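You operate a simulated robot arm through the tools that you are given. There is no shell and no other tool.

You run a simulated two-armed robot. Do the job below in one go: nothing can be reset, and whatever is moved stays where it is left.

Task
Try the red and the yellow spider in the play tester; scrap any over the limit.
Fine: a worn one goes in the scrap tray, a sound one back where it lay.

Only the result counts: the job must be done as asked and must still hold three seconds after the hand-in. Knocking over, shifting, dropping, spilling or breaking anything else fails it.

Robot
Two 7-joint arms with two-finger grippers on one trunk that stands fixed in place. Base frame: the origin is at the foot of the trunk, x ahead of it, y to its left, z up; the work surface is at about z = 80. Lengths are in cm, angles in degrees, forces in N, time in s.
The left shoulder is at [8, 17.4, 107.6], the right one opposite. With the tool pointing down near the work surface each hand reaches from about 28 to 88 cm from the base axis, measured 20 degrees to its own side. Payload 2.94 kg a hand.
The tool frame of a hand sits at the grasp point between the pads (the TCP): z along the fingers, y along the line on which they close. The tips reach 3 cm beyond it. The gripper opens to 13.8 cm; its body begins 10.9 cm behind the TCP.
Orientation is that of the tool frame in the base frame, as a unit quaternion [w, x, y, z]. With the fingers straight down and closing along the base's y, the tool's x points along the base's -x, its y along +y and its z along -z.

Tools
- The arms move only by the tool play_rows. It takes "left_targets", "right_targets" or both (then of equal length, played together; a hand with none holds still); each is a list of rows, each a list of 7 numbers: the shift along the tool's x, y, z in mm, then the turn, a rotation vector about the tool's x, y, z in degrees, then the opening, from 0 (shut) to 1 (fully open). In form: [[x, y, z, wx, wy, wz, grip], ...]. A call has 1 to 20 rows; each row is the pose to reach, as a shift and turn from the pose commanded when the call began, along the tool's axes at that moment. Each row takes 0.2 s and may step no farther than 5 cm and 8.6 degrees from the row before; otherwise, or with a gripper value out of range, the whole call is refused. A pose out of reach is approached as far as the arm can. The call stops where the force on the tool passes 40 N (or 10 N more than at its start, if that is more) or the arm is blocked; 0.2 s more then pass. Each finger travels about 4.5 cm/s and halts on what it meets, pressing with about 32 N; the grip force reading is that of the motor and also rises with nothing between the fingers. The clock runs only during rows and for 0.2 s after the last one: add rows that repeat a pose to give the fingers time. The reply holds the time, the measured pose of the TCP, the force on the tool along the base axes, the opening and the grip force, in the units named above and with some noise, with the torque about the TCP (base axes, N m) and any sound that the robot's microphone picked up.
- Cameras (640 x 400 px; columns grow to the right, rows downward): "scene" is now at [17.36, -5.1, 155.25]; the picture's right is [-0.62, -0.79, -0.00], its down [-0.57, 0.44, -0.70] and it looks along [0.55, -0.43, -0.72] (base axes); focal length 326 px, centre (320, 200). "left" rides on the left gripper at [7.1, -1.9, -14.6] in its tool frame; the picture's right is [0.26, 0.96, 0.00], its down [-0.85, 0.23, -0.48] and it looks along [-0.46, 0.13, 0.88] (tool axes); focal length 280 px, centre (320, 200). "right" rides on the right gripper at [7.1, 1.9, -14.6] in its tool frame; the picture's right is [-0.26, 0.97, 0.00], its down [-0.85, -0.23, -0.48] and it looks along [-0.46, -0.12, 0.88] (tool axes); focal length 280 px, centre (320, 200). There is no depth. A picture from a camera that has moved, and an enlarged one, comes with that camera's place and axes in the base frame and with its lens.
- camera(camera): a new picture of that camera. It takes no simulated time.
- lift_body(by): moves the trunk up (or, below 0, down) by that many cm; the arms and the scene camera ride with it, the base frame stays. It gives what a move gives, with no picture.
- aim_head(pan, tilt): turns the head with the scene camera to pan (to the left, within 120 degrees either way) and tilt (down, from -29 to 69), counted from straight ahead of the robot (the tilt from the chest, where the trunk bows). It gives what a move gives.
- inspect(camera, box): a new picture of the part [left, top, right, bottom] of that camera's present view, enlarged. It takes no simulated time.
- job_done(): hands the job in; it is judged then, once.

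Places have to be worked out from the pictures, the camera data and where the tool is seen. Open the grippers and draw the arms clear of the work before you hand the job in, unless the task says otherwise.

The tools are called after "Emit:" as name(argument=value, ...) on one line, values as JSON. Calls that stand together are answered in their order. play_rows: Moves the arms, as the interface text tells. Its arguments: {"type":"object","properties":{"left_targets":{"type":"array"},"right_targets":{"type":"array"}},"required":[]} The other tools are called the same way: lift_body (by) moves the trunk up or down; aim_head (pan, tilt) turns the head that bears the scene camera; camera (camera) takes a picture; inspect (camera, box) takes an enlarged picture of a part of a camera's view; job_done () hands the job in.

At the start:

```text
time: 0.0
left_tcp_pos: [54.99, -2.51, 112.23]
left_ee_rot: [0.0, 0.0, 1.0, 0.0]
left_ft_force: [0.0, 0.0, 0.5]
left_wrist_torque: [0.0, 0.02, -0.03]
left_width: 13.8
left_finger_force: 0.1
right_tcp_pos: [48.64, -51.85, 110.98]
right_ee_rot: [0.0, 0.0, 1.0, 0.001]
right_ft_force: [0.0, -0.3, 0.4]
right_wrist_torque: [0.0, -0.04, 0.05]
right_width: 13.8
right_finger_force: 0.0
trunk travel left (down, up): [-25.0, 48.4]
head pan, tilt (commanded): [-38.0, 45.9]
```

scene: 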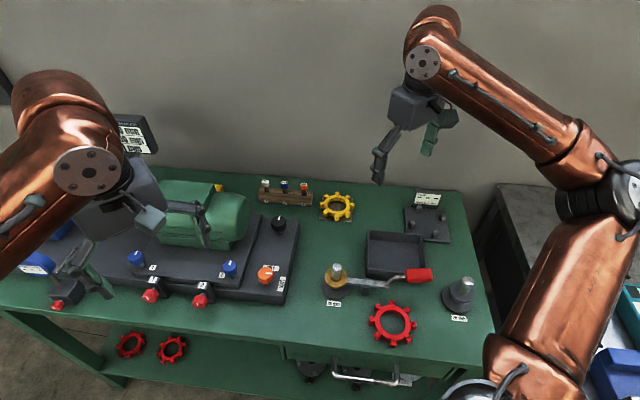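
right: 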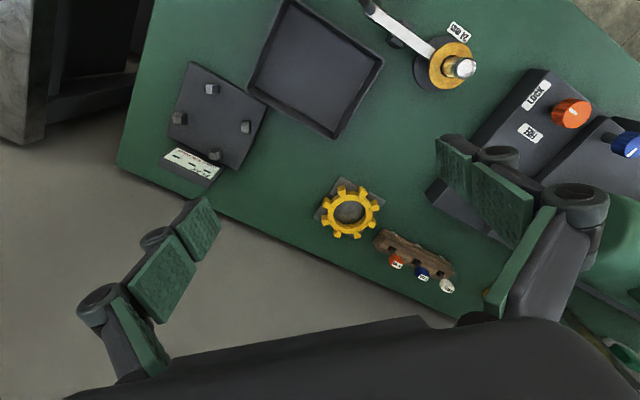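
left: 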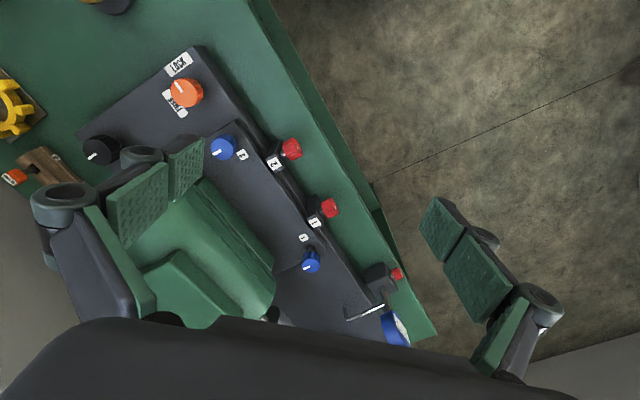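

I begin by looking closely at the scene: the spiders (red and yellow star rings), the tester with crank, the stands, tray and labels.

Emit:
inspect(camera="scene", box=[300, 170, 500, 350])

Emit:
inspect(camera="scene", box=[80, 100, 320, 320])

Emit:
inspect(camera="right", box=[140, 0, 500, 300])

Emit:
inspect(camera="left", box=[0, 0, 420, 350])

```text
2.22 times, centred on (400, 260) of scene
camera zoom: at [17.36, -5.1, 155.25], right [-0.62, -0.79, 0.0], down [-0.57, 0.44, -0.7], along [0.55, -0.43, -0.72], focal length 724 px, centre (142, 67)
```

zoom: 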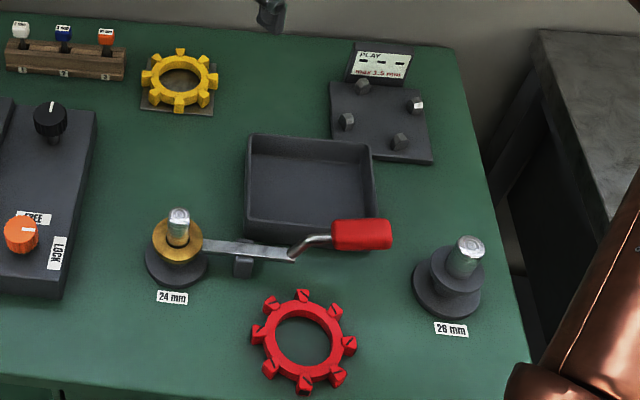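

```text
1.82 times, centred on (200, 210) of scene
camera zoom: at [17.36, -5.1, 155.25], right [-0.62, -0.79, 0.0], down [-0.57, 0.44, -0.7], along [0.55, -0.43, -0.72], focal length 592 px, centre (538, 182)
```

zoom: 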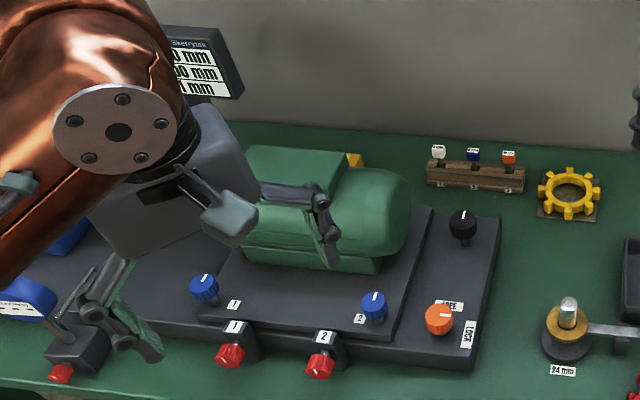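

```text
1.33 times, centred on (320, 150) of right
camera zoom: at [41.59, -49.96, 125.6], right [0.26, 0.97, 0.0], down [0.85, -0.23, 0.48], along [0.46, -0.12, -0.88], focal length 374 px, centre (320, 267)
```

zoom: 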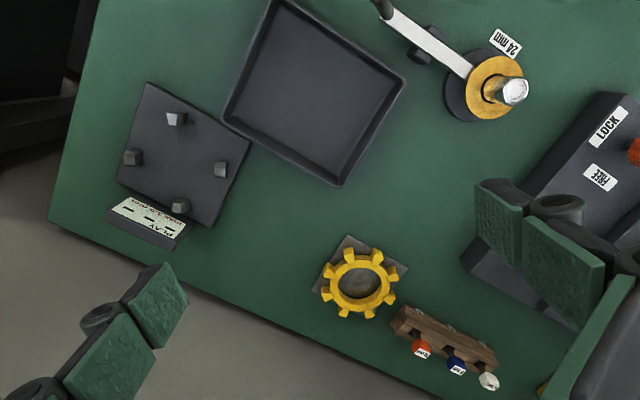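

```text
1.14 times, centred on (210, 175) of left
camera zoom: at [48.01, -4.58, 126.69], right [-0.26, 0.96, 0.0], down [0.85, 0.23, 0.48], along [0.46, 0.13, -0.88], focal length 320 px, centre (446, 229)
```

zoom: 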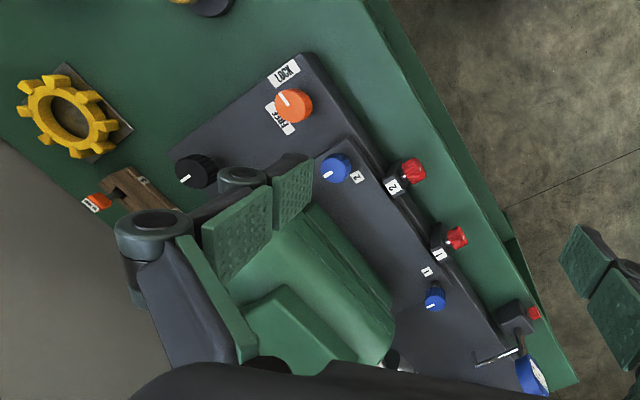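

I see a red star ring at about [32, -38] and a yellow one at about [68, -51]; a four-post plate marked "PLAY max 3.5 mm" at about [47, -68]. I look at the rest of the surroundings and in more detail before moving anything.

Emit:
inspect(camera="scene", box=[390, 180, 470, 250])

Emit:
inspect(camera="scene", box=[350, 290, 440, 360])

Emit:
inspect(camera="scene", box=[300, 175, 380, 230])

Emit:
inspect(camera="scene", box=[60, 310, 240, 400])

Emit:
inspect(camera="scene", box=[540, 260, 640, 400])

Emit:
inspect(camera="right", box=[140, 40, 300, 200])

```text
5.71 times, centred on (430, 215) of scene
camera zoom: at [17.36, -5.1, 155.25], right [-0.62, -0.79, 0.0], down [-0.57, 0.44, -0.7], along [0.55, -0.43, -0.72], focal length 1861 px, centre (-309, 114)
```

zoom: 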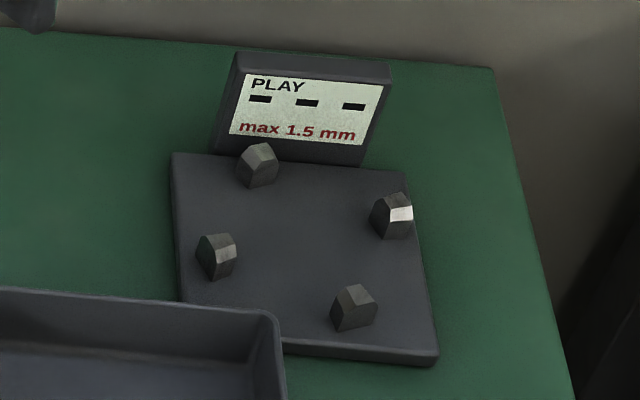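

```text
5.71 times, centred on (395, 325) of scene
camera zoom: at [17.36, -5.1, 155.25], right [-0.62, -0.79, 0.0], down [-0.57, 0.44, -0.7], along [0.55, -0.43, -0.72], focal length 1861 px, centre (-109, -514)
```

zoom: 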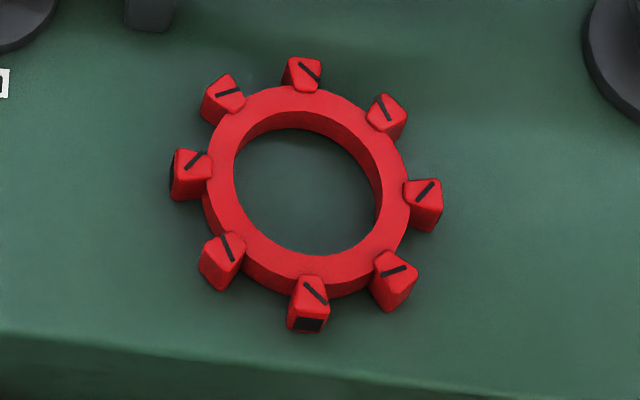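

```text
7.27 times, centred on (340, 202) of scene
camera zoom: at [17.36, -5.1, 155.25], right [-0.62, -0.79, 0.0], down [-0.57, 0.44, -0.7], along [0.55, -0.43, -0.72], focal length 2369 px, centre (174, 182)
```

zoom: 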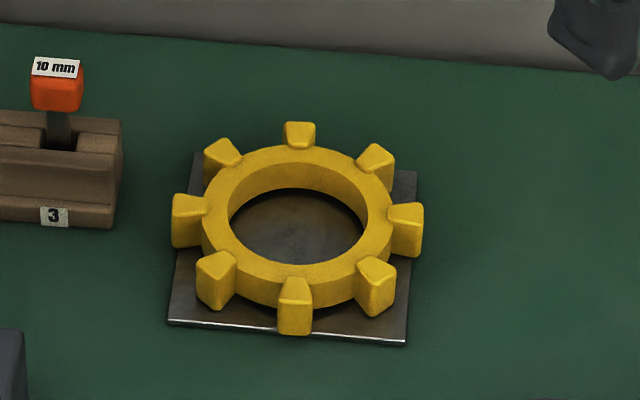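

```text
3.56 times, centred on (150, 355) of scene
camera zoom: at [17.36, -5.1, 155.25], right [-0.62, -0.79, 0.0], down [-0.57, 0.44, -0.7], along [0.55, -0.43, -0.72], focal length 1158 px, centre (924, -351)
```

zoom: 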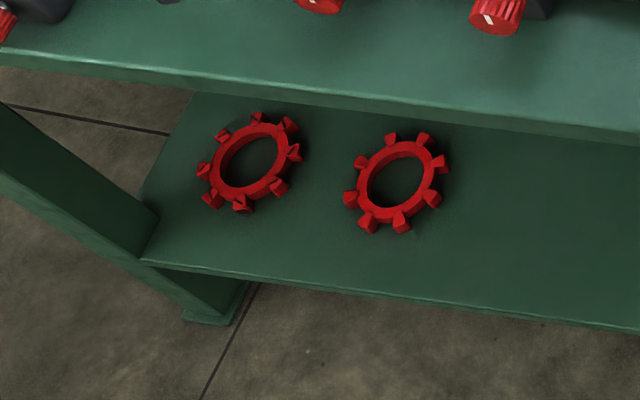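

```text
2.86 times, centred on (590, 330) of scene
camera zoom: at [17.36, -5.1, 155.25], right [-0.62, -0.79, 0.0], down [-0.57, 0.44, -0.7], along [0.55, -0.43, -0.72], focal length 931 px, centre (-451, -171)
```

zoom: 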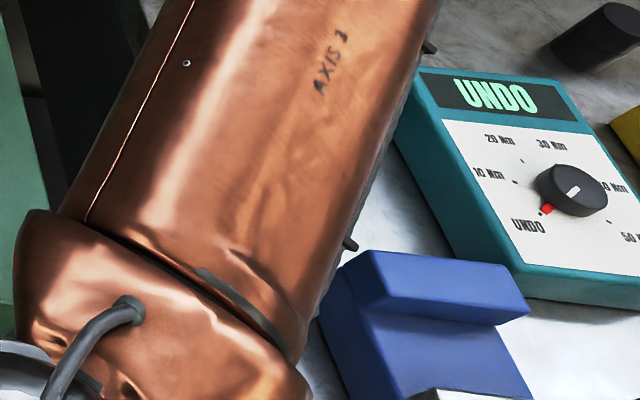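

```text
2.50 times, centred on (220, 120) of right
camera zoom: at [41.59, -49.96, 125.6], right [0.26, 0.97, 0.0], down [0.85, -0.23, 0.48], along [0.46, -0.12, -0.88], focal length 701 px, centre (570, 400)
```

zoom: 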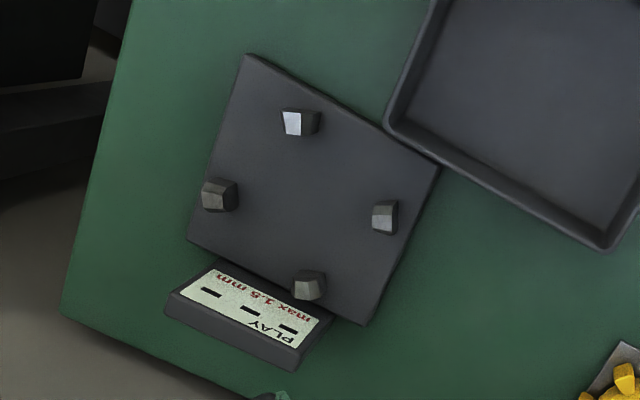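

The tester is a plate with four jaw posts and a display reading "- - -", marked "max 1.5 mm"; the spiders' tooth gaps must go over the posts. I move the right hand above it for a closer look and measurement.

Emit:
play_rows(right_targets=[[8, -15, 18, 0, 0, 0, 1], [17, -30, 36, 0, 0, 0, 1], [27, -50, 60, 0, 0, 0, 1], [39, -70, 84, 0, 0, 0, 1], [50, -90, 108, 0, 0, 0, 1], [61, -110, 132, 0, 0, 0, 1], [72, -130, 156, 0, 0, 0, 1], [80, -143, 172, 0, 0, 0, 1], [83, -150, 180, 0, 0, 0, 1], [83, -150, 180, 0, 0, 0, 1]])

Emit:
camera(camera="right")

Emit:
camera(camera="scene")

```text
time: 2.2
left_tcp_pos: [55.17, -2.63, 112.27]
left_ee_rot: [0.0, 0.0, 1.0, 0.0]
left_ft_force: [0.4, -0.6, -0.1]
left_wrist_torque: [0.05, -0.03, 0.01]
left_width: 13.8
left_finger_force: 0.1
right_tcp_pos: [40.35, -66.73, 92.95]
right_ee_rot: [0.0, 0.0, 1.0, -0.001]
right_ft_force: [0.3, 0.9, -0.4]
right_wrist_torque: [0.01, -0.02, 0.01]
right_width: 13.8
right_finger_force: 0.1
trunk travel left (down, up): [-25.0, 48.4]
head pan, tilt (commanded): [-38.0, 45.9]
```

```text
taken
camera right: at [33.23, -64.96, 107.55], right [0.26, 0.97, 0.0], down [0.85, -0.23, 0.48], along [0.46, -0.12, -0.88], focal length 280 px, centre (320, 200)
```

right: 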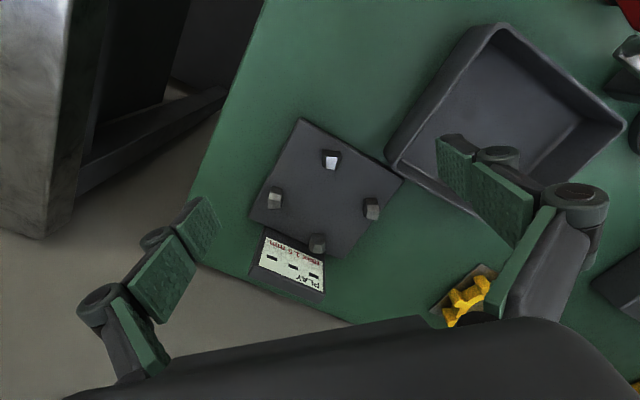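

```text
taken
camera scene: at [17.35, -5.1, 155.25], right [-0.62, -0.79, 0.0], down [-0.57, 0.44, -0.7], along [0.55, -0.43, -0.72], focal length 326 px, centre (320, 200)
```

scene: 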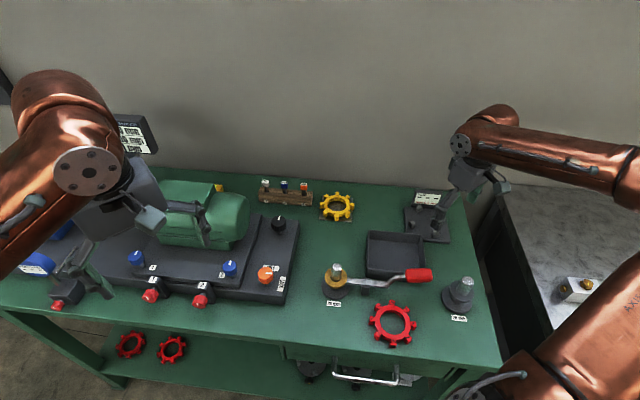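

The tester sits in the wrist view between the fingers; I enlarge it to measure the posts.

Emit:
inspect(camera="right", box=[240, 100, 420, 310])

Emit:
inspect(camera="right", box=[260, 140, 390, 260])

```text
1.90 times, centred on (330, 205) of right
camera zoom: at [33.23, -64.96, 107.55], right [0.26, 0.97, 0.0], down [0.85, -0.23, 0.48], along [0.46, -0.12, -0.88], focal length 534 px, centre (301, 190)
```

zoom: 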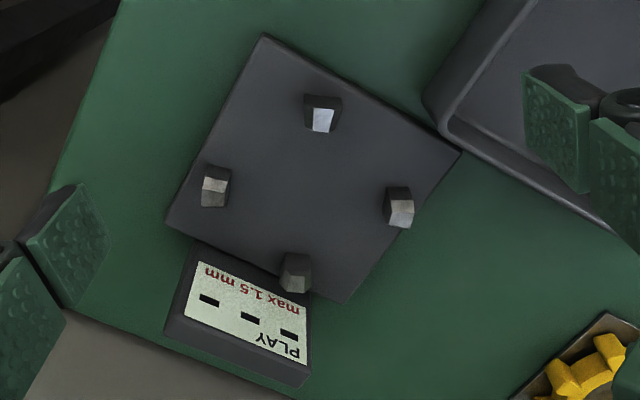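

```text
3.33 times, centred on (325, 200) of right
camera zoom: at [33.23, -64.96, 107.55], right [0.26, 0.97, 0.0], down [0.85, -0.23, 0.48], along [0.46, -0.12, -0.88], focal length 935 px, centre (303, 200)
```

zoom: 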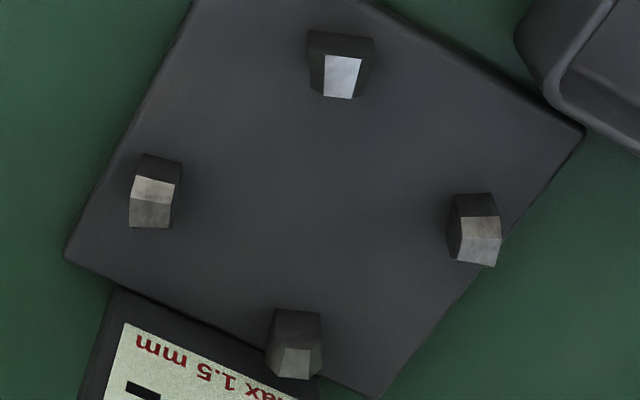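

From the enlarged view I get the tester centre ≈ [47.1, -68.3], posts on a ≈5 cm radius at -22.5°/67.5°/157.5°/247.5°, so a seated spider has teeth at multiples of 45° in the base frame. Next I hover the right hand over the red spider to measure its place and angle.

Emit:
play_rows(right_targets=[[0, 0, -30, 0, 0, 0, 1], [5, 15, -65, 0, 0, 0, 1], [15, 50, -85, 0, 0, 0, 1], [27, 90, -85, 0, 0, 0, 1], [38, 130, -85, 0, 0, 0, 1], [50, 170, -85, 0, 0, 0, 1], [62, 210, -85, 0, 0, 0, 1], [74, 250, -80, 0, 0, 0, 1], [82, 278, -75, 0, 0, 0, 1], [84, 287, -70, 0, 0, 0, 1], [84, 287, -70, 0, 0, 0, 1]])

Emit:
camera(camera="right")

Emit:
camera(camera="scene")

```text
time: 4.6
left_tcp_pos: [55.1, -2.44, 112.32]
left_ee_rot: [0.0, 0.0, 1.0, 0.0]
left_ft_force: [0.5, 1.1, -0.7]
left_wrist_torque: [-0.01, -0.01, -0.02]
left_width: 13.81
left_finger_force: 0.0
right_tcp_pos: [32.76, -38.33, 100.88]
right_ee_rot: [-0.003, -0.001, 1.0, 0.0]
right_ft_force: [0.7, 0.4, 0.1]
right_wrist_torque: [-0.04, 0.0, -0.01]
right_width: 13.78
right_finger_force: 0.1
right hand out of reach, approached as far as the arm can: row 9, 10, 11
trunk travel left (down, up): [-25.0, 48.4]
head pan, tilt (commanded): [-38.0, 45.9]
```

```text
taken
camera right: at [25.78, -36.54, 115.43], right [0.26, 0.97, 0.0], down [0.85, -0.23, 0.47], along [0.46, -0.12, -0.88], focal length 280 px, centre (320, 200)
```

right: 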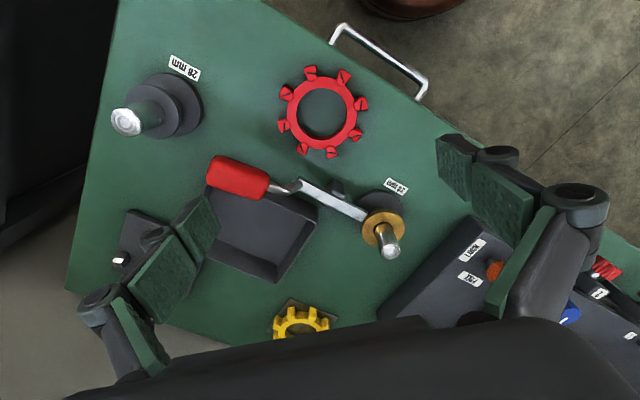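

```text
taken
camera scene: at [17.31, -4.96, 155.26], right [-0.62, -0.79, 0.0], down [-0.57, 0.44, -0.7], along [0.55, -0.43, -0.72], focal length 326 px, centre (320, 200)
```

scene: 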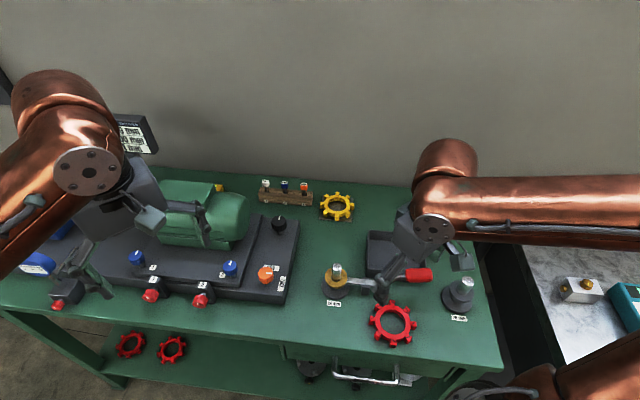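

The hand stopped slightly short (arm folded too far at this height), but the red spider is in clear view. I enlarge it to measure its centre and tooth angles.

Emit:
inspect(camera="right", box=[260, 50, 390, 170])

Emit:
inspect(camera="right", box=[100, 50, 420, 270])

```text
3.33 times, centred on (325, 110) of right
camera zoom: at [25.78, -36.54, 115.43], right [0.26, 0.97, 0.0], down [0.85, -0.23, 0.47], along [0.46, -0.12, -0.88], focal length 935 px, centre (303, 500)
```

zoom: 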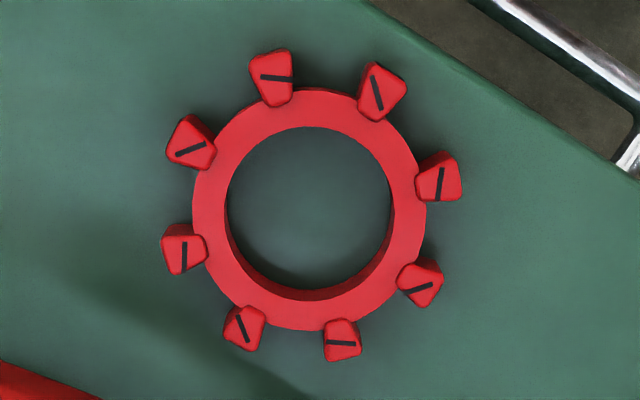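

```text
1.82 times, centred on (260, 160) of right
camera zoom: at [25.78, -36.54, 115.43], right [0.26, 0.97, 0.0], down [0.85, -0.23, 0.47], along [0.46, -0.12, -0.88], focal length 510 px, centre (429, 273)
```

zoom: 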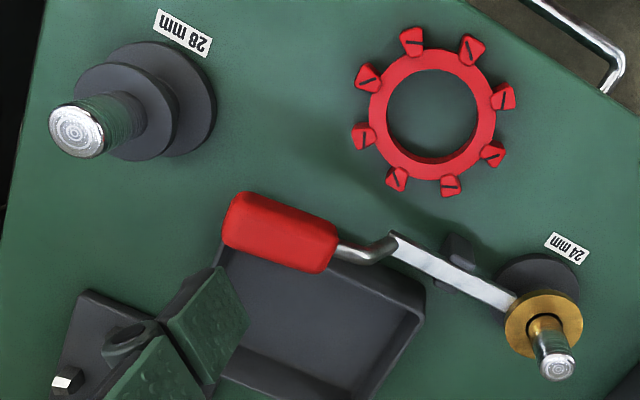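

Red spider: centre ≈ [32.45, -38.1], teeth at multiples of 45° to the base axes (within 1°). Closing along y would hit the crank handle at about [34.6, -47, 89.6], so I turn the hand 45° about vertical (closing along [1,1]) and come down a little to check reach.

Emit:
play_rows(right_targets=[[-5, 0, 0, 0, 0, 8, 1], [-5, 0, 0, 0, 0, 16, 1], [-5, 0, 0, 0, 0, 24, 1], [-5, 0, 0, 0, 0, 32, 1], [-5, 0, 0, 0, 0, 40, 1], [-5, 0, 0, 0, 0, 45, 1], [-5, 0, 20, 0, 0, 45, 1], [-5, 0, 45, 0, 0, 45, 1], [-5, 0, 70, 0, 0, 45, 1], [-5, 0, 70, 0, 0, 45, 1]])

Emit:
camera(camera="right")

Emit:
camera(camera="scene")

```text
time: 6.8
left_tcp_pos: [54.95, -2.71, 112.34]
left_ee_rot: [0.001, 0.0, 1.0, 0.001]
left_ft_force: [-0.6, -0.5, 0.3]
left_wrist_torque: [0.0, -0.06, 0.02]
left_width: 13.82
left_finger_force: 0.2
right_tcp_pos: [35.94, -39.43, 94.83]
right_ee_rot: [-0.001, 0.383, 0.924, 0.0]
right_ft_force: [-0.3, -0.1, 0.0]
right_wrist_torque: [-0.04, 0.01, 0.0]
right_width: 13.8
right_finger_force: 0.2
right hand out of reach, approached as far as the arm can: row 7, 8, 9, 10
trunk travel left (down, up): [-25.0, 48.4]
head pan, tilt (commanded): [-38.0, 45.9]
```

```text
taken
camera right: at [32.31, -33.23, 109.44], right [0.87, 0.5, 0.0], down [0.44, -0.76, 0.47], along [0.24, -0.41, -0.88], focal length 280 px, centre (320, 200)
```

right: 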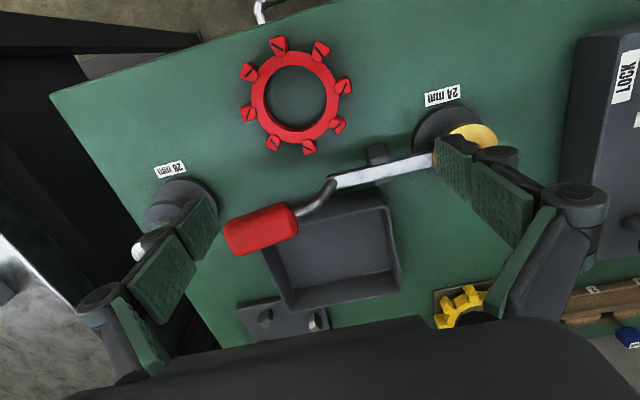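

```text
taken
camera scene: at [17.26, -5.04, 155.27], right [-0.62, -0.79, 0.0], down [-0.57, 0.44, -0.7], along [0.55, -0.43, -0.72], focal length 326 px, centre (320, 200)
```

scene: 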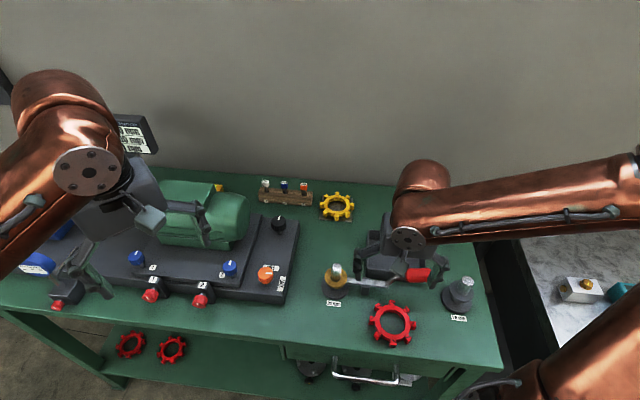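

The turned hand stops short at [35.9, -39.4, 94.8], so the arm is too folded with the shoulder this low. I raise the trunk 15 cm to open up the arm's near range.

Emit:
lift_body(by=15)

Emit:
play_rows(right_targets=[[0, 0, 0, 0, 0, 0, 1], [0, 0, 0, 0, 0, 0, 1]])

```text
time: 8.6
left_tcp_pos: [55.13, -2.58, 127.24]
left_ee_rot: [0.0, 0.0, 1.0, 0.0]
left_ft_force: [-0.2, -0.4, 1.0]
left_wrist_torque: [-0.02, 0.03, 0.0]
left_width: 13.8
left_finger_force: 0.1
right_tcp_pos: [36.08, -39.61, 109.74]
right_ee_rot: [0.0, 0.383, 0.924, 0.0]
right_ft_force: [0.1, -0.3, -0.8]
right_wrist_torque: [-0.01, -0.01, 0.0]
right_width: 13.81
right_finger_force: 0.2
trunk travel left (down, up): [-40.0, 33.4]
head pan, tilt (commanded): [-38.0, 45.9]
```

```text
time: 9.2
left_tcp_pos: [55.09, -2.61, 127.17]
left_ee_rot: [0.0, 0.001, 1.0, 0.0]
left_ft_force: [-0.5, 0.7, -0.2]
left_wrist_torque: [0.0, -0.03, 0.0]
left_width: 13.8
left_finger_force: 0.0
right_tcp_pos: [35.9, -39.63, 109.66]
right_ee_rot: [0.0, 0.382, 0.924, 0.0]
right_ft_force: [-0.5, 0.5, 0.0]
right_wrist_torque: [-0.01, -0.03, 0.04]
right_width: 13.8
right_finger_force: 0.0
trunk travel left (down, up): [-40.0, 33.4]
head pan, tilt (commanded): [-38.0, 45.9]
```

After the lift the hand holds at [36, -39.6, 109.7] with no reach warning. I move over the red spider's centre and down to about z = 96.

Emit:
play_rows(right_targets=[[8, -3, 30, 0, 0, 0, 1], [16, -6, 60, 0, 0, 0, 1], [24, -10, 90, 0, 0, 0, 1], [32, -13, 115, 0, 0, 0, 1], [35.4, -14.1, 130, 0, 0, 0, 1], [35.4, -14.1, 137, 0, 0, 0, 1], [35.4, -14.1, 137, 0, 0, 0, 1]])

Emit:
camera(camera="right")

Emit:
camera(camera="scene")

```text
time: 10.8
left_tcp_pos: [55.13, -2.54, 127.28]
left_ee_rot: [0.0, 0.0, 1.0, 0.0]
left_ft_force: [0.5, 0.5, 1.1]
left_wrist_torque: [-0.05, 0.01, -0.04]
left_width: 13.79
left_finger_force: 0.0
right_tcp_pos: [34.87, -38.92, 96.03]
right_ee_rot: [-0.001, 0.381, 0.925, 0.0]
right_ft_force: [1.0, 0.1, -0.8]
right_wrist_torque: [-0.01, 0.02, -0.02]
right_width: 13.8
right_finger_force: 0.0
right hand out of reach, approached as far as the arm can: row 3, 4, 5, 6, 7
trunk travel left (down, up): [-40.0, 33.4]
head pan, tilt (commanded): [-38.0, 45.9]
```

```text
taken
camera right: at [31.3, -32.63, 110.69], right [0.87, 0.5, 0.0], down [0.44, -0.76, 0.47], along [0.24, -0.41, -0.88], focal length 280 px, centre (320, 200)
```

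right: 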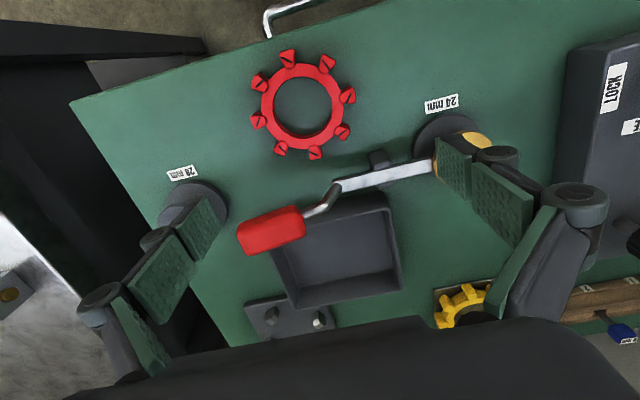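

```text
taken
camera scene: at [8.76, -4.93, 170.54], right [-0.62, -0.79, 0.0], down [-0.57, 0.44, -0.7], along [0.55, -0.43, -0.72], focal length 326 px, centre (320, 200)
```

scene: 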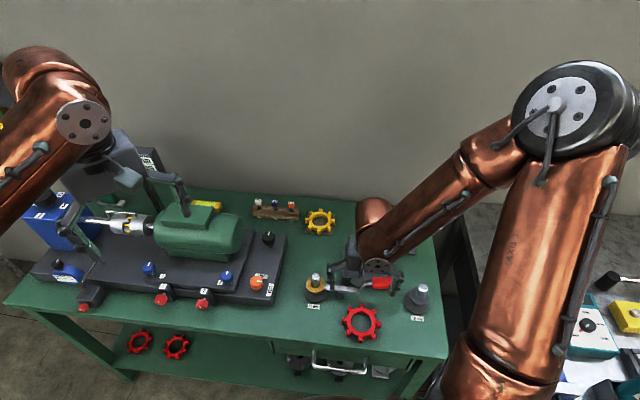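

Reach gets worse the lower I go at this yaw, so a wrist limit seems to be the cause rather than distance. I test how the reachable place changes as I yaw the hand back the other way at this safe height.

Emit:
play_rows(right_targets=[[5, -3, 0, 0, 0, -8, 1], [10, -5, 0, 0, 0, -16, 1], [15, -8, 0, 0, 0, -24, 1], [20, -10, 0, 0, 0, -32, 1], [23, -11, 0, 0, 0, -40, 1], [24, -11, 0, 0, 0, -45, 1], [24, -11, 0, 0, 0, -45, 1]])

Emit:
play_rows(right_targets=[[0, 0, 0, 0, 0, -8, 1], [0, 0, 0, 0, 0, -16, 1], [0, 0, 0, 0, 0, -24, 1], [0, 0, 0, 0, 0, -32, 1], [0, 0, 0, 0, 0, -40, 1], [0, 0, 0, 0, 0, -45, 1], [0, 0, 0, 0, 0, -45, 1]])

Emit:
camera(camera="scene")

```text
time: 12.3
left_tcp_pos: [55.19, -2.68, 127.18]
left_ee_rot: [0.0, 0.001, 1.0, 0.0]
left_ft_force: [-0.2, 0.1, 0.2]
left_wrist_torque: [0.01, 0.01, 0.02]
left_width: 13.8
left_finger_force: 0.1
right_tcp_pos: [35.3, -39.65, 96.37]
right_ee_rot: [0.0, -0.001, 1.0, 0.0]
right_ft_force: [-0.3, -0.9, -0.3]
right_wrist_torque: [0.01, 0.03, 0.0]
right_width: 13.81
right_finger_force: 0.1
right hand out of reach, approached as far as the arm can: row 1, 2, 3, 4, 5, 6, 7
trunk travel left (down, up): [-40.0, 33.4]
head pan, tilt (commanded): [-38.0, 45.9]
```

```text
time: 13.9
left_tcp_pos: [55.14, -2.55, 127.26]
left_ee_rot: [0.0, 0.0, 1.0, 0.0]
left_ft_force: [-0.5, 0.4, -0.1]
left_wrist_torque: [-0.03, -0.02, 0.0]
left_width: 13.79
left_finger_force: 0.1
right_tcp_pos: [35.35, -39.52, 96.4]
right_ee_rot: [0.0, -0.384, 0.923, 0.001]
right_ft_force: [-0.6, -0.3, 0.2]
right_wrist_torque: [0.0, 0.03, 0.01]
right_width: 13.82
right_finger_force: 0.1
trunk travel left (down, up): [-40.0, 33.4]
head pan, tilt (commanded): [-38.0, 45.9]
```

```text
taken
camera scene: at [8.77, -5.05, 170.54], right [-0.62, -0.79, 0.0], down [-0.57, 0.44, -0.7], along [0.55, -0.43, -0.72], focal length 326 px, centre (320, 200)
```

scene: 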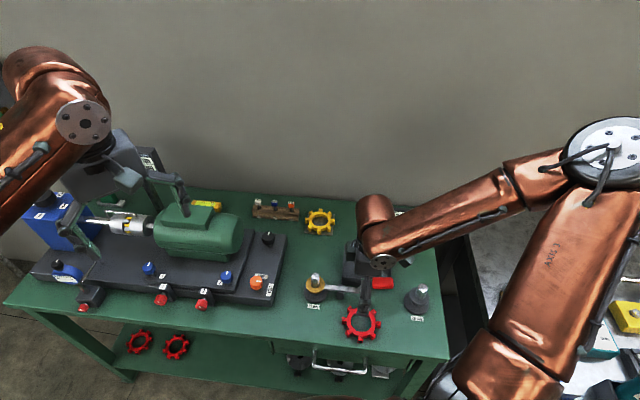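

Yaw makes no difference; readings fit a minimum shoulder-to-wrist distance (arm folded). Raising the trunk further puts the shoulder well above the wrist and should free the near range, so I lift another 14 cm and then turn back to the 45° yaw over the red spider.

Emit:
lift_body(by=14)

Emit:
play_rows(right_targets=[[0, 0, 0, 0, 0, 8, 1], [0, 0, 0, 0, 0, 16, 1], [0, 0, 0, 0, 0, 24, 1], [0, 0, 0, 0, 0, 32, 1], [0, 0, 0, 0, 0, 40, 1], [0, 0, 0, 0, 0, 48, 1], [0, 0, 0, 0, 0, 56, 1], [0, 0, 0, 0, 0, 64, 1], [0, 0, 0, 0, 0, 72, 1], [0, 0, 0, 0, 0, 80, 1], [0, 0, 0, 0, 0, 88, 1], [0, 0, 0, 0, 0, 90, 1], [0, 0, 0, 0, 0, 90, 1]])

```text
time: 15.6
left_tcp_pos: [55.14, -2.56, 141.25]
left_ee_rot: [-0.001, 0.0, 1.0, 0.0]
left_ft_force: [-0.4, 0.7, -0.8]
left_wrist_torque: [0.01, 0.02, 0.02]
left_width: 13.78
left_finger_force: 0.1
right_tcp_pos: [35.32, -39.53, 110.33]
right_ee_rot: [-0.001, -0.382, 0.924, 0.0]
right_ft_force: [0.0, 1.2, -0.2]
right_wrist_torque: [-0.02, 0.01, 0.0]
right_width: 13.8
right_finger_force: 0.1
trunk travel left (down, up): [-54.0, 19.4]
head pan, tilt (commanded): [-38.0, 45.9]
```

```text
time: 18.4
left_tcp_pos: [54.95, -2.63, 141.28]
left_ee_rot: [0.0, 0.0, 1.0, 0.0]
left_ft_force: [-0.3, -0.3, 0.2]
left_wrist_torque: [0.02, -0.03, -0.02]
left_width: 13.78
left_finger_force: 0.0
right_tcp_pos: [35.37, -39.66, 110.24]
right_ee_rot: [0.0, 0.383, 0.924, 0.0]
right_ft_force: [0.1, 1.0, 0.0]
right_wrist_torque: [0.0, -0.01, 0.01]
right_width: 13.8
right_finger_force: 0.1
trunk travel left (down, up): [-54.0, 19.4]
head pan, tilt (commanded): [-38.0, 45.9]
```

Yaw is back at +45° with the hand at [35.4, -39.6, 110.2]. I go down first and then in over the red spider.

Emit:
play_rows(right_targets=[[0, 0, 30, 0, 0, 0, 1], [0, 0, 60, 0, 0, 0, 1], [0, 0, 90, 0, 0, 0, 1], [0, 0, 120, 0, 0, 0, 1], [10, -3, 145, 0, 0, 0, 1], [20, -6, 153, 0, 0, 0, 1], [31, -10, 153, 0, 0, 0, 1], [31, -10, 153, 0, 0, 0, 1]])

Emit:
camera(camera="right")

Emit:
camera(camera="scene")

```text
time: 20.2
left_tcp_pos: [55.11, -2.5, 141.24]
left_ee_rot: [0.0, 0.001, 1.0, -0.001]
left_ft_force: [0.3, -0.1, 0.1]
left_wrist_torque: [-0.03, -0.01, -0.02]
left_width: 13.8
left_finger_force: 0.0
right_tcp_pos: [32.48, -38.1, 94.91]
right_ee_rot: [0.001, 0.383, 0.924, 0.001]
right_ft_force: [-0.9, 1.2, 0.6]
right_wrist_torque: [-0.01, -0.03, 0.01]
right_width: 13.77
right_finger_force: 0.2
trunk travel left (down, up): [-54.0, 19.4]
head pan, tilt (commanded): [-38.0, 45.9]
```

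```text
taken
camera right: at [28.73, -31.87, 109.65], right [0.87, 0.5, 0.0], down [0.44, -0.76, 0.48], along [0.24, -0.41, -0.88], focal length 280 px, centre (320, 200)
```

right: 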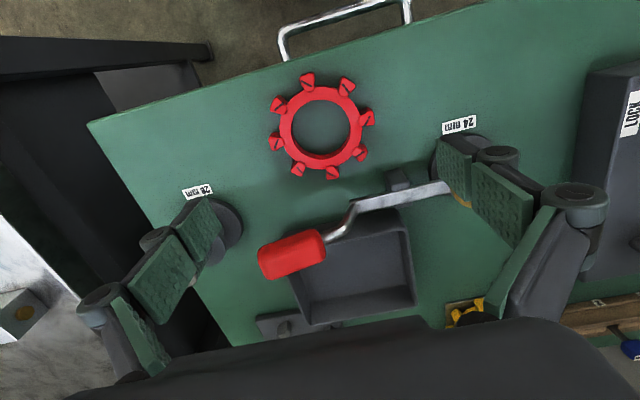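

```text
taken
camera scene: at [5.26, -5.08, 184.52], right [-0.62, -0.79, 0.0], down [-0.57, 0.44, -0.7], along [0.55, -0.43, -0.72], focal length 326 px, centre (320, 200)
```

scene: 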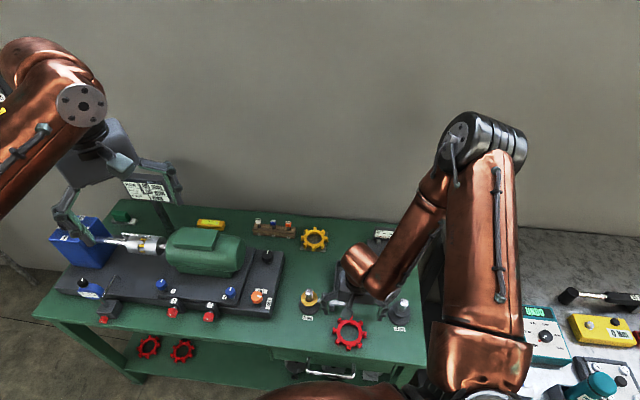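

Reached the point above the red spider. I enlarge to refine its centre and angle from this new viewpoint before going down.

Emit:
inspect(camera="right", box=[255, 60, 395, 190])

```text
3.08 times, centred on (325, 125) of right
camera zoom: at [28.73, -31.87, 109.65], right [0.87, 0.5, 0.0], down [0.44, -0.76, 0.48], along [0.24, -0.41, -0.88], focal length 863 px, centre (305, 431)
```

zoom: 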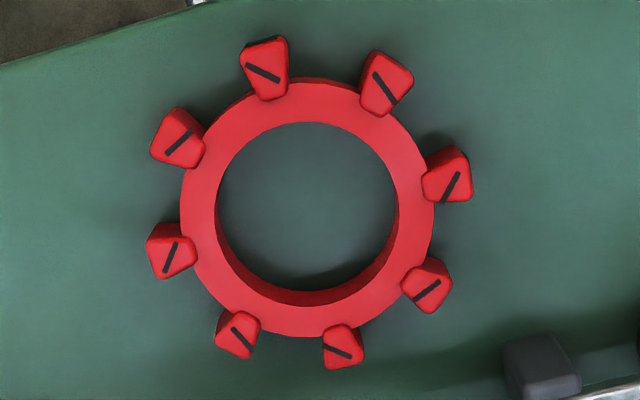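

Second viewpoint gives centre [32.42, -38.10], teeth exactly on the axes and diagonals — matches the first. I go straight down to TCP z ≈ 83.5 with the fingers open around the two diagonal teeth.

Emit:
play_rows(right_targets=[[0, 0, 25, 0, 0, 0, 1], [0, 0, 50, 0, 0, 0, 1], [0, 0, 72, 0, 0, 0, 1], [0, 0, 90, 0, 0, 0, 1], [0, 0, 102, 0, 0, 0, 1], [0, 0, 110, 0, 0, 0, 1], [0, 0, 113, 0, 0, 0, 1], [0, 0, 113, 0, 0, 0, 1]])

Emit:
camera(camera="right")

Emit:
inspect(camera="scene", box=[290, 230, 450, 370])

```text
time: 22.0
left_tcp_pos: [55.14, -2.59, 141.33]
left_ee_rot: [0.001, 0.0, 1.0, 0.0]
left_ft_force: [0.6, -0.5, 0.1]
left_wrist_torque: [0.03, 0.03, -0.03]
left_width: 13.8
left_finger_force: 0.1
right_tcp_pos: [31.15, -40.19, 93.51]
right_ee_rot: [0.0, 0.383, 0.924, -0.001]
right_ft_force: [-0.6, 0.1, -0.5]
right_wrist_torque: [-0.03, -0.01, 0.01]
right_width: 13.83
right_finger_force: 0.0
right hand out of reach, approached as far as the arm can: row 1, 2, 3, 4, 5, 6, 7, 8
trunk travel left (down, up): [-54.0, 19.4]
head pan, tilt (commanded): [-38.0, 45.9]
```

```text
taken
camera right: at [27.46, -33.85, 108.14], right [0.87, 0.5, 0.0], down [0.44, -0.76, 0.48], along [0.24, -0.41, -0.88], focal length 280 px, centre (320, 200)
```

right: 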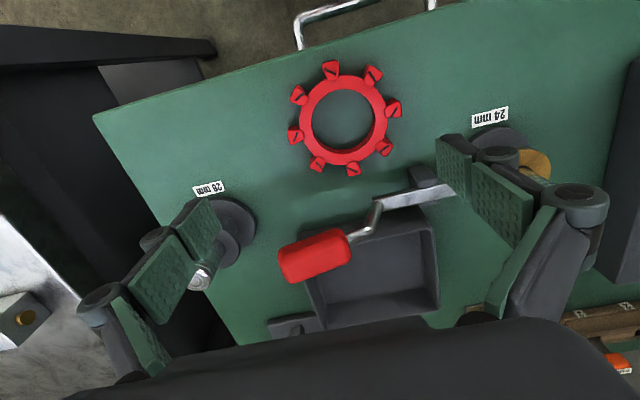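

```text
2.86 times, centred on (370, 300) of scene
camera zoom: at [5.23, -5.08, 184.52], right [-0.62, -0.79, 0.0], down [-0.57, 0.44, -0.7], along [0.55, -0.43, -0.72], focal length 931 px, centre (177, -86)
```

zoom: 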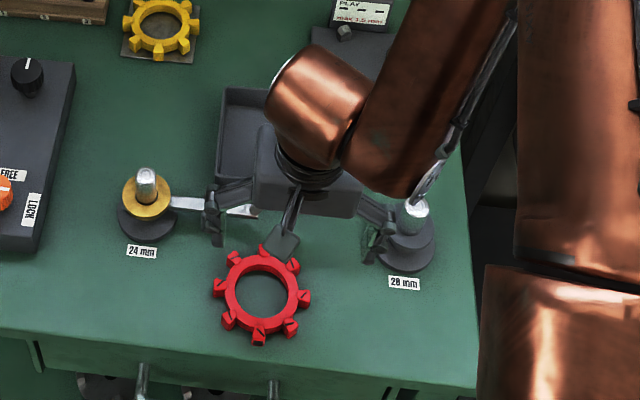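

Now a different limit stops the descent (hand at [31.2, -40.2, 93.5]). I raise the trunk nearly to its top, which should bring the arm to a more open mid-range posture, and retry.

Emit:
lift_body(by=19)

Emit:
camera(camera="scene")

```text
time: 24.1
left_tcp_pos: [55.19, -2.6, 160.3]
left_ee_rot: [-0.001, 0.0, 1.0, 0.0]
left_ft_force: [-0.2, -0.1, -0.1]
left_wrist_torque: [-0.01, -0.01, -0.05]
left_width: 13.79
left_finger_force: 0.0
right_tcp_pos: [31.26, -40.24, 112.98]
right_ee_rot: [0.003, 0.383, 0.924, 0.001]
right_ft_force: [-0.2, -0.9, -1.1]
right_wrist_torque: [0.01, -0.01, 0.02]
right_width: 13.79
right_finger_force: 0.0
trunk travel left (down, up): [-73.0, 0.4]
head pan, tilt (commanded): [-38.0, 45.9]
```

```text
taken
camera scene: at [4.3, -5.09, 203.48], right [-0.62, -0.79, 0.0], down [-0.57, 0.44, -0.7], along [0.55, -0.43, -0.72], focal length 326 px, centre (320, 200)
```

scene: 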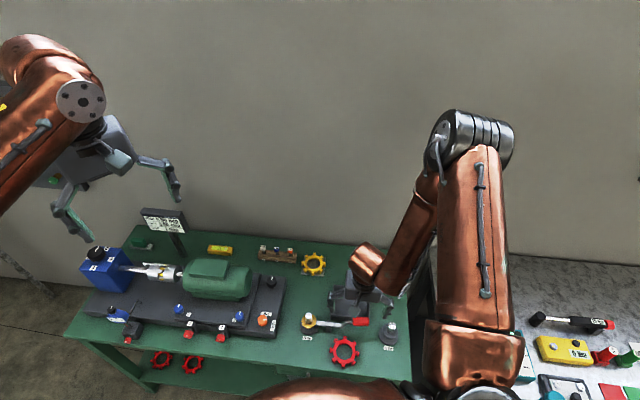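

Hand now at [31.3, -40.2, 113.0]. I re-centre over the red spider and descend to z ≈ 95 to test.

Emit:
play_rows(right_targets=[[3, 8, 30, 0, 0, 0, 1], [5, 16, 60, 0, 0, 0, 1], [6.9, 23.4, 90, 0, 0, 0, 1], [6.9, 23.4, 120, 0, 0, 0, 1], [6.9, 23.4, 150, 0, 0, 0, 1], [6.9, 23.4, 175, 0, 0, 0, 1], [6.9, 23.4, 190, 0, 0, 0, 1], [6.9, 23.4, 190, 0, 0, 0, 1]])

Emit:
camera(camera="scene")

```text
time: 25.9
left_tcp_pos: [55.09, -2.67, 160.2]
left_ee_rot: [0.0, 0.0, 1.0, 0.0]
left_ft_force: [-0.4, 0.3, -1.0]
left_wrist_torque: [-0.01, 0.02, 0.01]
left_width: 13.79
left_finger_force: 0.1
right_tcp_pos: [30.11, -41.03, 112.51]
right_ee_rot: [0.003, 0.383, 0.924, 0.001]
right_ft_force: [0.1, 0.1, 0.3]
right_wrist_torque: [-0.01, 0.02, 0.0]
right_width: 13.8
right_finger_force: 0.0
right hand out of reach, approached as far as the arm can: row 1, 2, 3, 4, 5, 6, 7, 8
trunk travel left (down, up): [-73.0, 0.4]
head pan, tilt (commanded): [-38.0, 45.9]
```

```text
taken
camera scene: at [4.29, -5.12, 203.49], right [-0.62, -0.79, 0.0], down [-0.57, 0.44, -0.7], along [0.55, -0.43, -0.72], focal length 326 px, centre (320, 200)
```

scene: 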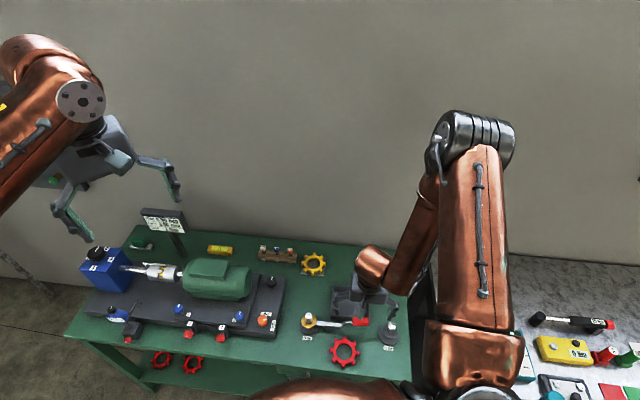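

The limits move with the trunk: at this near point the arm's window is where the hand is about 36–42 cm below the shoulder. So I set the hand at the right relative height here, then use the trunk itself to bring it down onto the spider.

Emit:
play_rows(right_targets=[[0, 0, -30, 0, 0, 0, 1], [2, 18, -51, 0, 0, 0, 1], [4.3, 37.1, -51, 0, 0, 0, 1], [4.3, 37.1, -51, 0, 0, 0, 1]])

```text
time: 26.9
left_tcp_pos: [54.95, -2.71, 160.27]
left_ee_rot: [0.0, 0.0, 1.0, 0.0]
left_ft_force: [-0.2, 0.8, -0.2]
left_wrist_torque: [-0.02, -0.01, -0.02]
left_width: 13.79
left_finger_force: 0.1
right_tcp_pos: [32.3, -38.05, 117.4]
right_ee_rot: [0.003, 0.382, 0.924, 0.001]
right_ft_force: [-0.6, 0.3, -0.6]
right_wrist_torque: [-0.02, -0.02, 0.0]
right_width: 13.79
right_finger_force: 0.0
trunk travel left (down, up): [-73.0, 0.4]
head pan, tilt (commanded): [-38.0, 45.9]
```

Hand at [32.3, -38.05, 117.4] with no reach warning. I lower the trunk 22 cm (hand to z ≈ 95.4) and check.

Emit:
lift_body(by=-22)

Emit:
camera(camera="right")

Emit:
camera(camera="scene")

```text
time: 29.2
left_tcp_pos: [55.02, -2.59, 138.22]
left_ee_rot: [-0.001, 0.0, 1.0, 0.0]
left_ft_force: [0.7, 0.2, -0.2]
left_wrist_torque: [-0.01, -0.01, -0.01]
left_width: 13.78
left_finger_force: 0.1
right_tcp_pos: [32.51, -38.01, 95.49]
right_ee_rot: [0.003, 0.382, 0.924, 0.001]
right_ft_force: [-1.6, 0.4, -0.5]
right_wrist_torque: [0.0, -0.02, 0.02]
right_width: 13.78
right_finger_force: 0.1
trunk travel left (down, up): [-51.0, 22.4]
head pan, tilt (commanded): [-38.0, 45.9]
```

```text
taken
camera right: at [28.72, -31.67, 110.05], right [0.87, 0.5, 0.01], down [0.44, -0.76, 0.48], along [0.24, -0.41, -0.88], focal length 280 px, centre (320, 200)
```

right: 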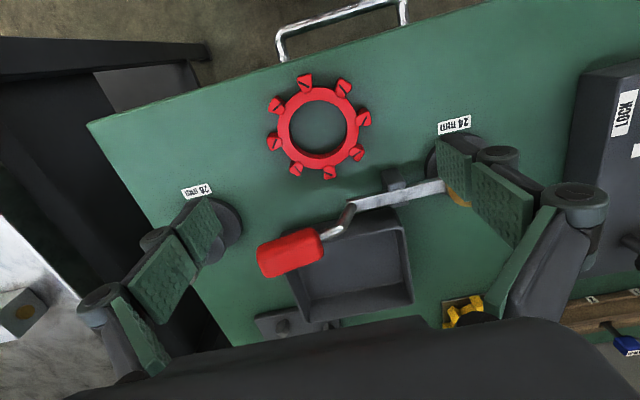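

```text
taken
camera scene: at [5.65, -5.07, 181.54], right [-0.62, -0.79, 0.0], down [-0.57, 0.44, -0.7], along [0.55, -0.43, -0.72], focal length 326 px, centre (320, 200)
```

scene: 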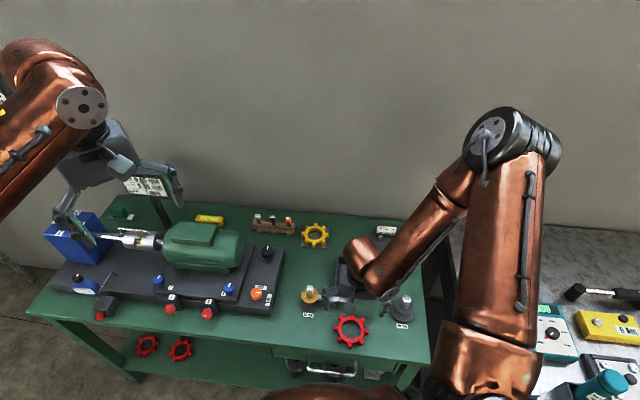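

Fingers straddle the spider's diagonal teeth. I lower the trunk another 8 cm (tips to about z = 84.5) and look.

Emit:
lift_body(by=-8)

Emit:
camera(camera="right")

Emit:
inspect(camera="scene", box=[290, 220, 450, 360])

```text
time: 30.4
left_tcp_pos: [55.0, -2.62, 130.41]
left_ee_rot: [0.0, 0.0, 1.0, -0.001]
left_ft_force: [-0.2, 0.1, -0.3]
left_wrist_torque: [-0.02, 0.01, 0.0]
left_width: 13.81
left_finger_force: 0.1
right_tcp_pos: [32.44, -38.01, 87.37]
right_ee_rot: [0.003, 0.384, 0.923, 0.0]
right_ft_force: [-0.4, -0.5, 0.3]
right_wrist_torque: [0.02, 0.01, 0.01]
right_width: 13.84
right_finger_force: 0.0
trunk travel left (down, up): [-43.0, 30.4]
head pan, tilt (commanded): [-38.0, 45.9]
```

```text
taken
camera right: at [28.69, -31.68, 102.06], right [0.87, 0.5, 0.01], down [0.44, -0.76, 0.48], along [0.24, -0.41, -0.88], focal length 280 px, centre (320, 200)
```

right: 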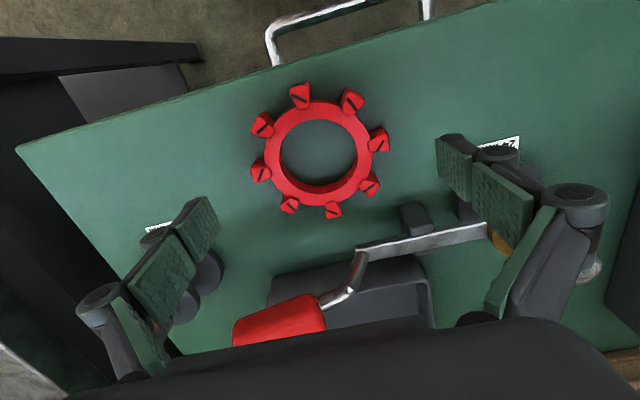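

```text
2.86 times, centred on (370, 290) of scene
camera zoom: at [7.6, -5.05, 173.56], right [-0.62, -0.79, 0.0], down [-0.57, 0.44, -0.7], along [0.55, -0.43, -0.72], focal length 931 px, centre (177, -57)
```

zoom: 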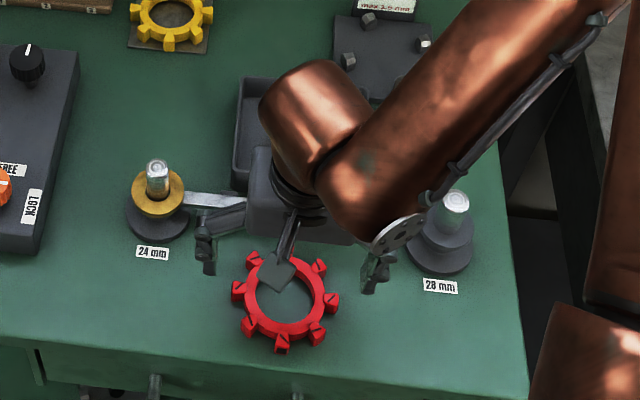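

Clear all round: fingers outside the teeth, lever and handle well to the side. I lower the last 3.8 cm so the tips come to about z = 80.5.

Emit:
lift_body(by=-3.8)

Emit:
camera(camera="right")

Emit:
inspect(camera="scene", box=[290, 220, 450, 360])

```text
time: 31.2
left_tcp_pos: [55.01, -2.65, 126.55]
left_ee_rot: [0.0, 0.0, 1.0, 0.0]
left_ft_force: [-1.4, 0.0, -0.3]
left_wrist_torque: [-0.01, -0.04, 0.04]
left_width: 13.8
left_finger_force: 0.0
right_tcp_pos: [32.47, -37.97, 83.66]
right_ee_rot: [0.002, 0.383, 0.924, 0.0]
right_ft_force: [-0.2, 0.7, -0.6]
right_wrist_torque: [-0.03, -0.04, 0.02]
right_width: 13.82
right_finger_force: 0.1
trunk travel left (down, up): [-39.2, 34.2]
head pan, tilt (commanded): [-38.0, 45.9]
```

```text
taken
camera right: at [28.68, -31.67, 98.25], right [0.87, 0.5, 0.0], down [0.44, -0.76, 0.48], along [0.24, -0.41, -0.88], focal length 280 px, centre (320, 200)
```

right: 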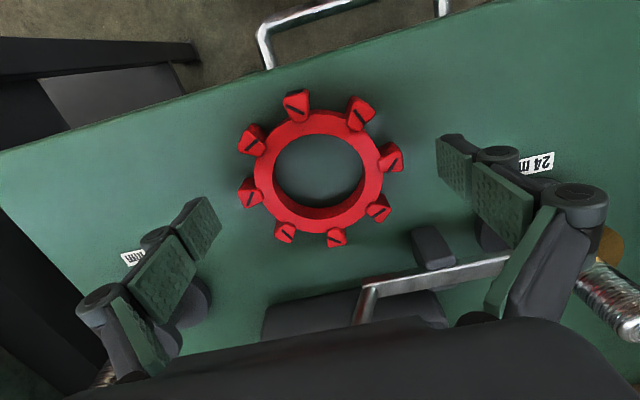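

```text
2.86 times, centred on (370, 290) of scene
camera zoom: at [9.01, -5.05, 169.75], right [-0.62, -0.79, 0.0], down [-0.57, 0.44, -0.7], along [0.55, -0.43, -0.72], focal length 931 px, centre (177, -57)
```

zoom: 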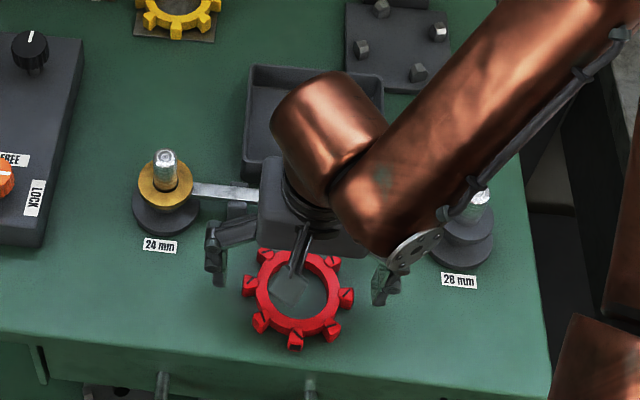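

The spider lies between the fingers; I enlarge once more to check that it is centred before closing.

Emit:
inspect(camera="right", box=[180, 70, 480, 270])

```text
2.00 times, centred on (330, 170) of right
camera zoom: at [28.68, -31.67, 98.25], right [0.87, 0.5, 0.0], down [0.44, -0.76, 0.48], along [0.24, -0.41, -0.88], focal length 561 px, centre (300, 260)
```

zoom: 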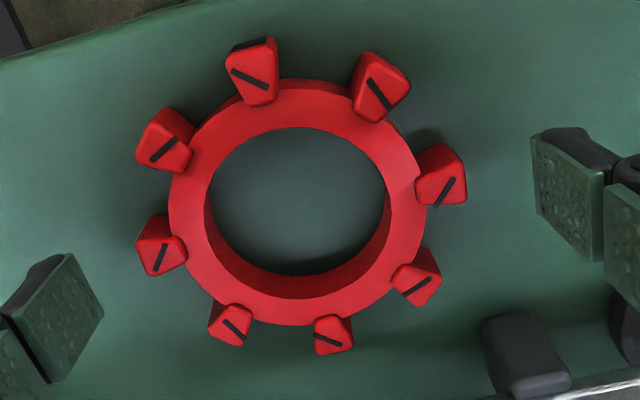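

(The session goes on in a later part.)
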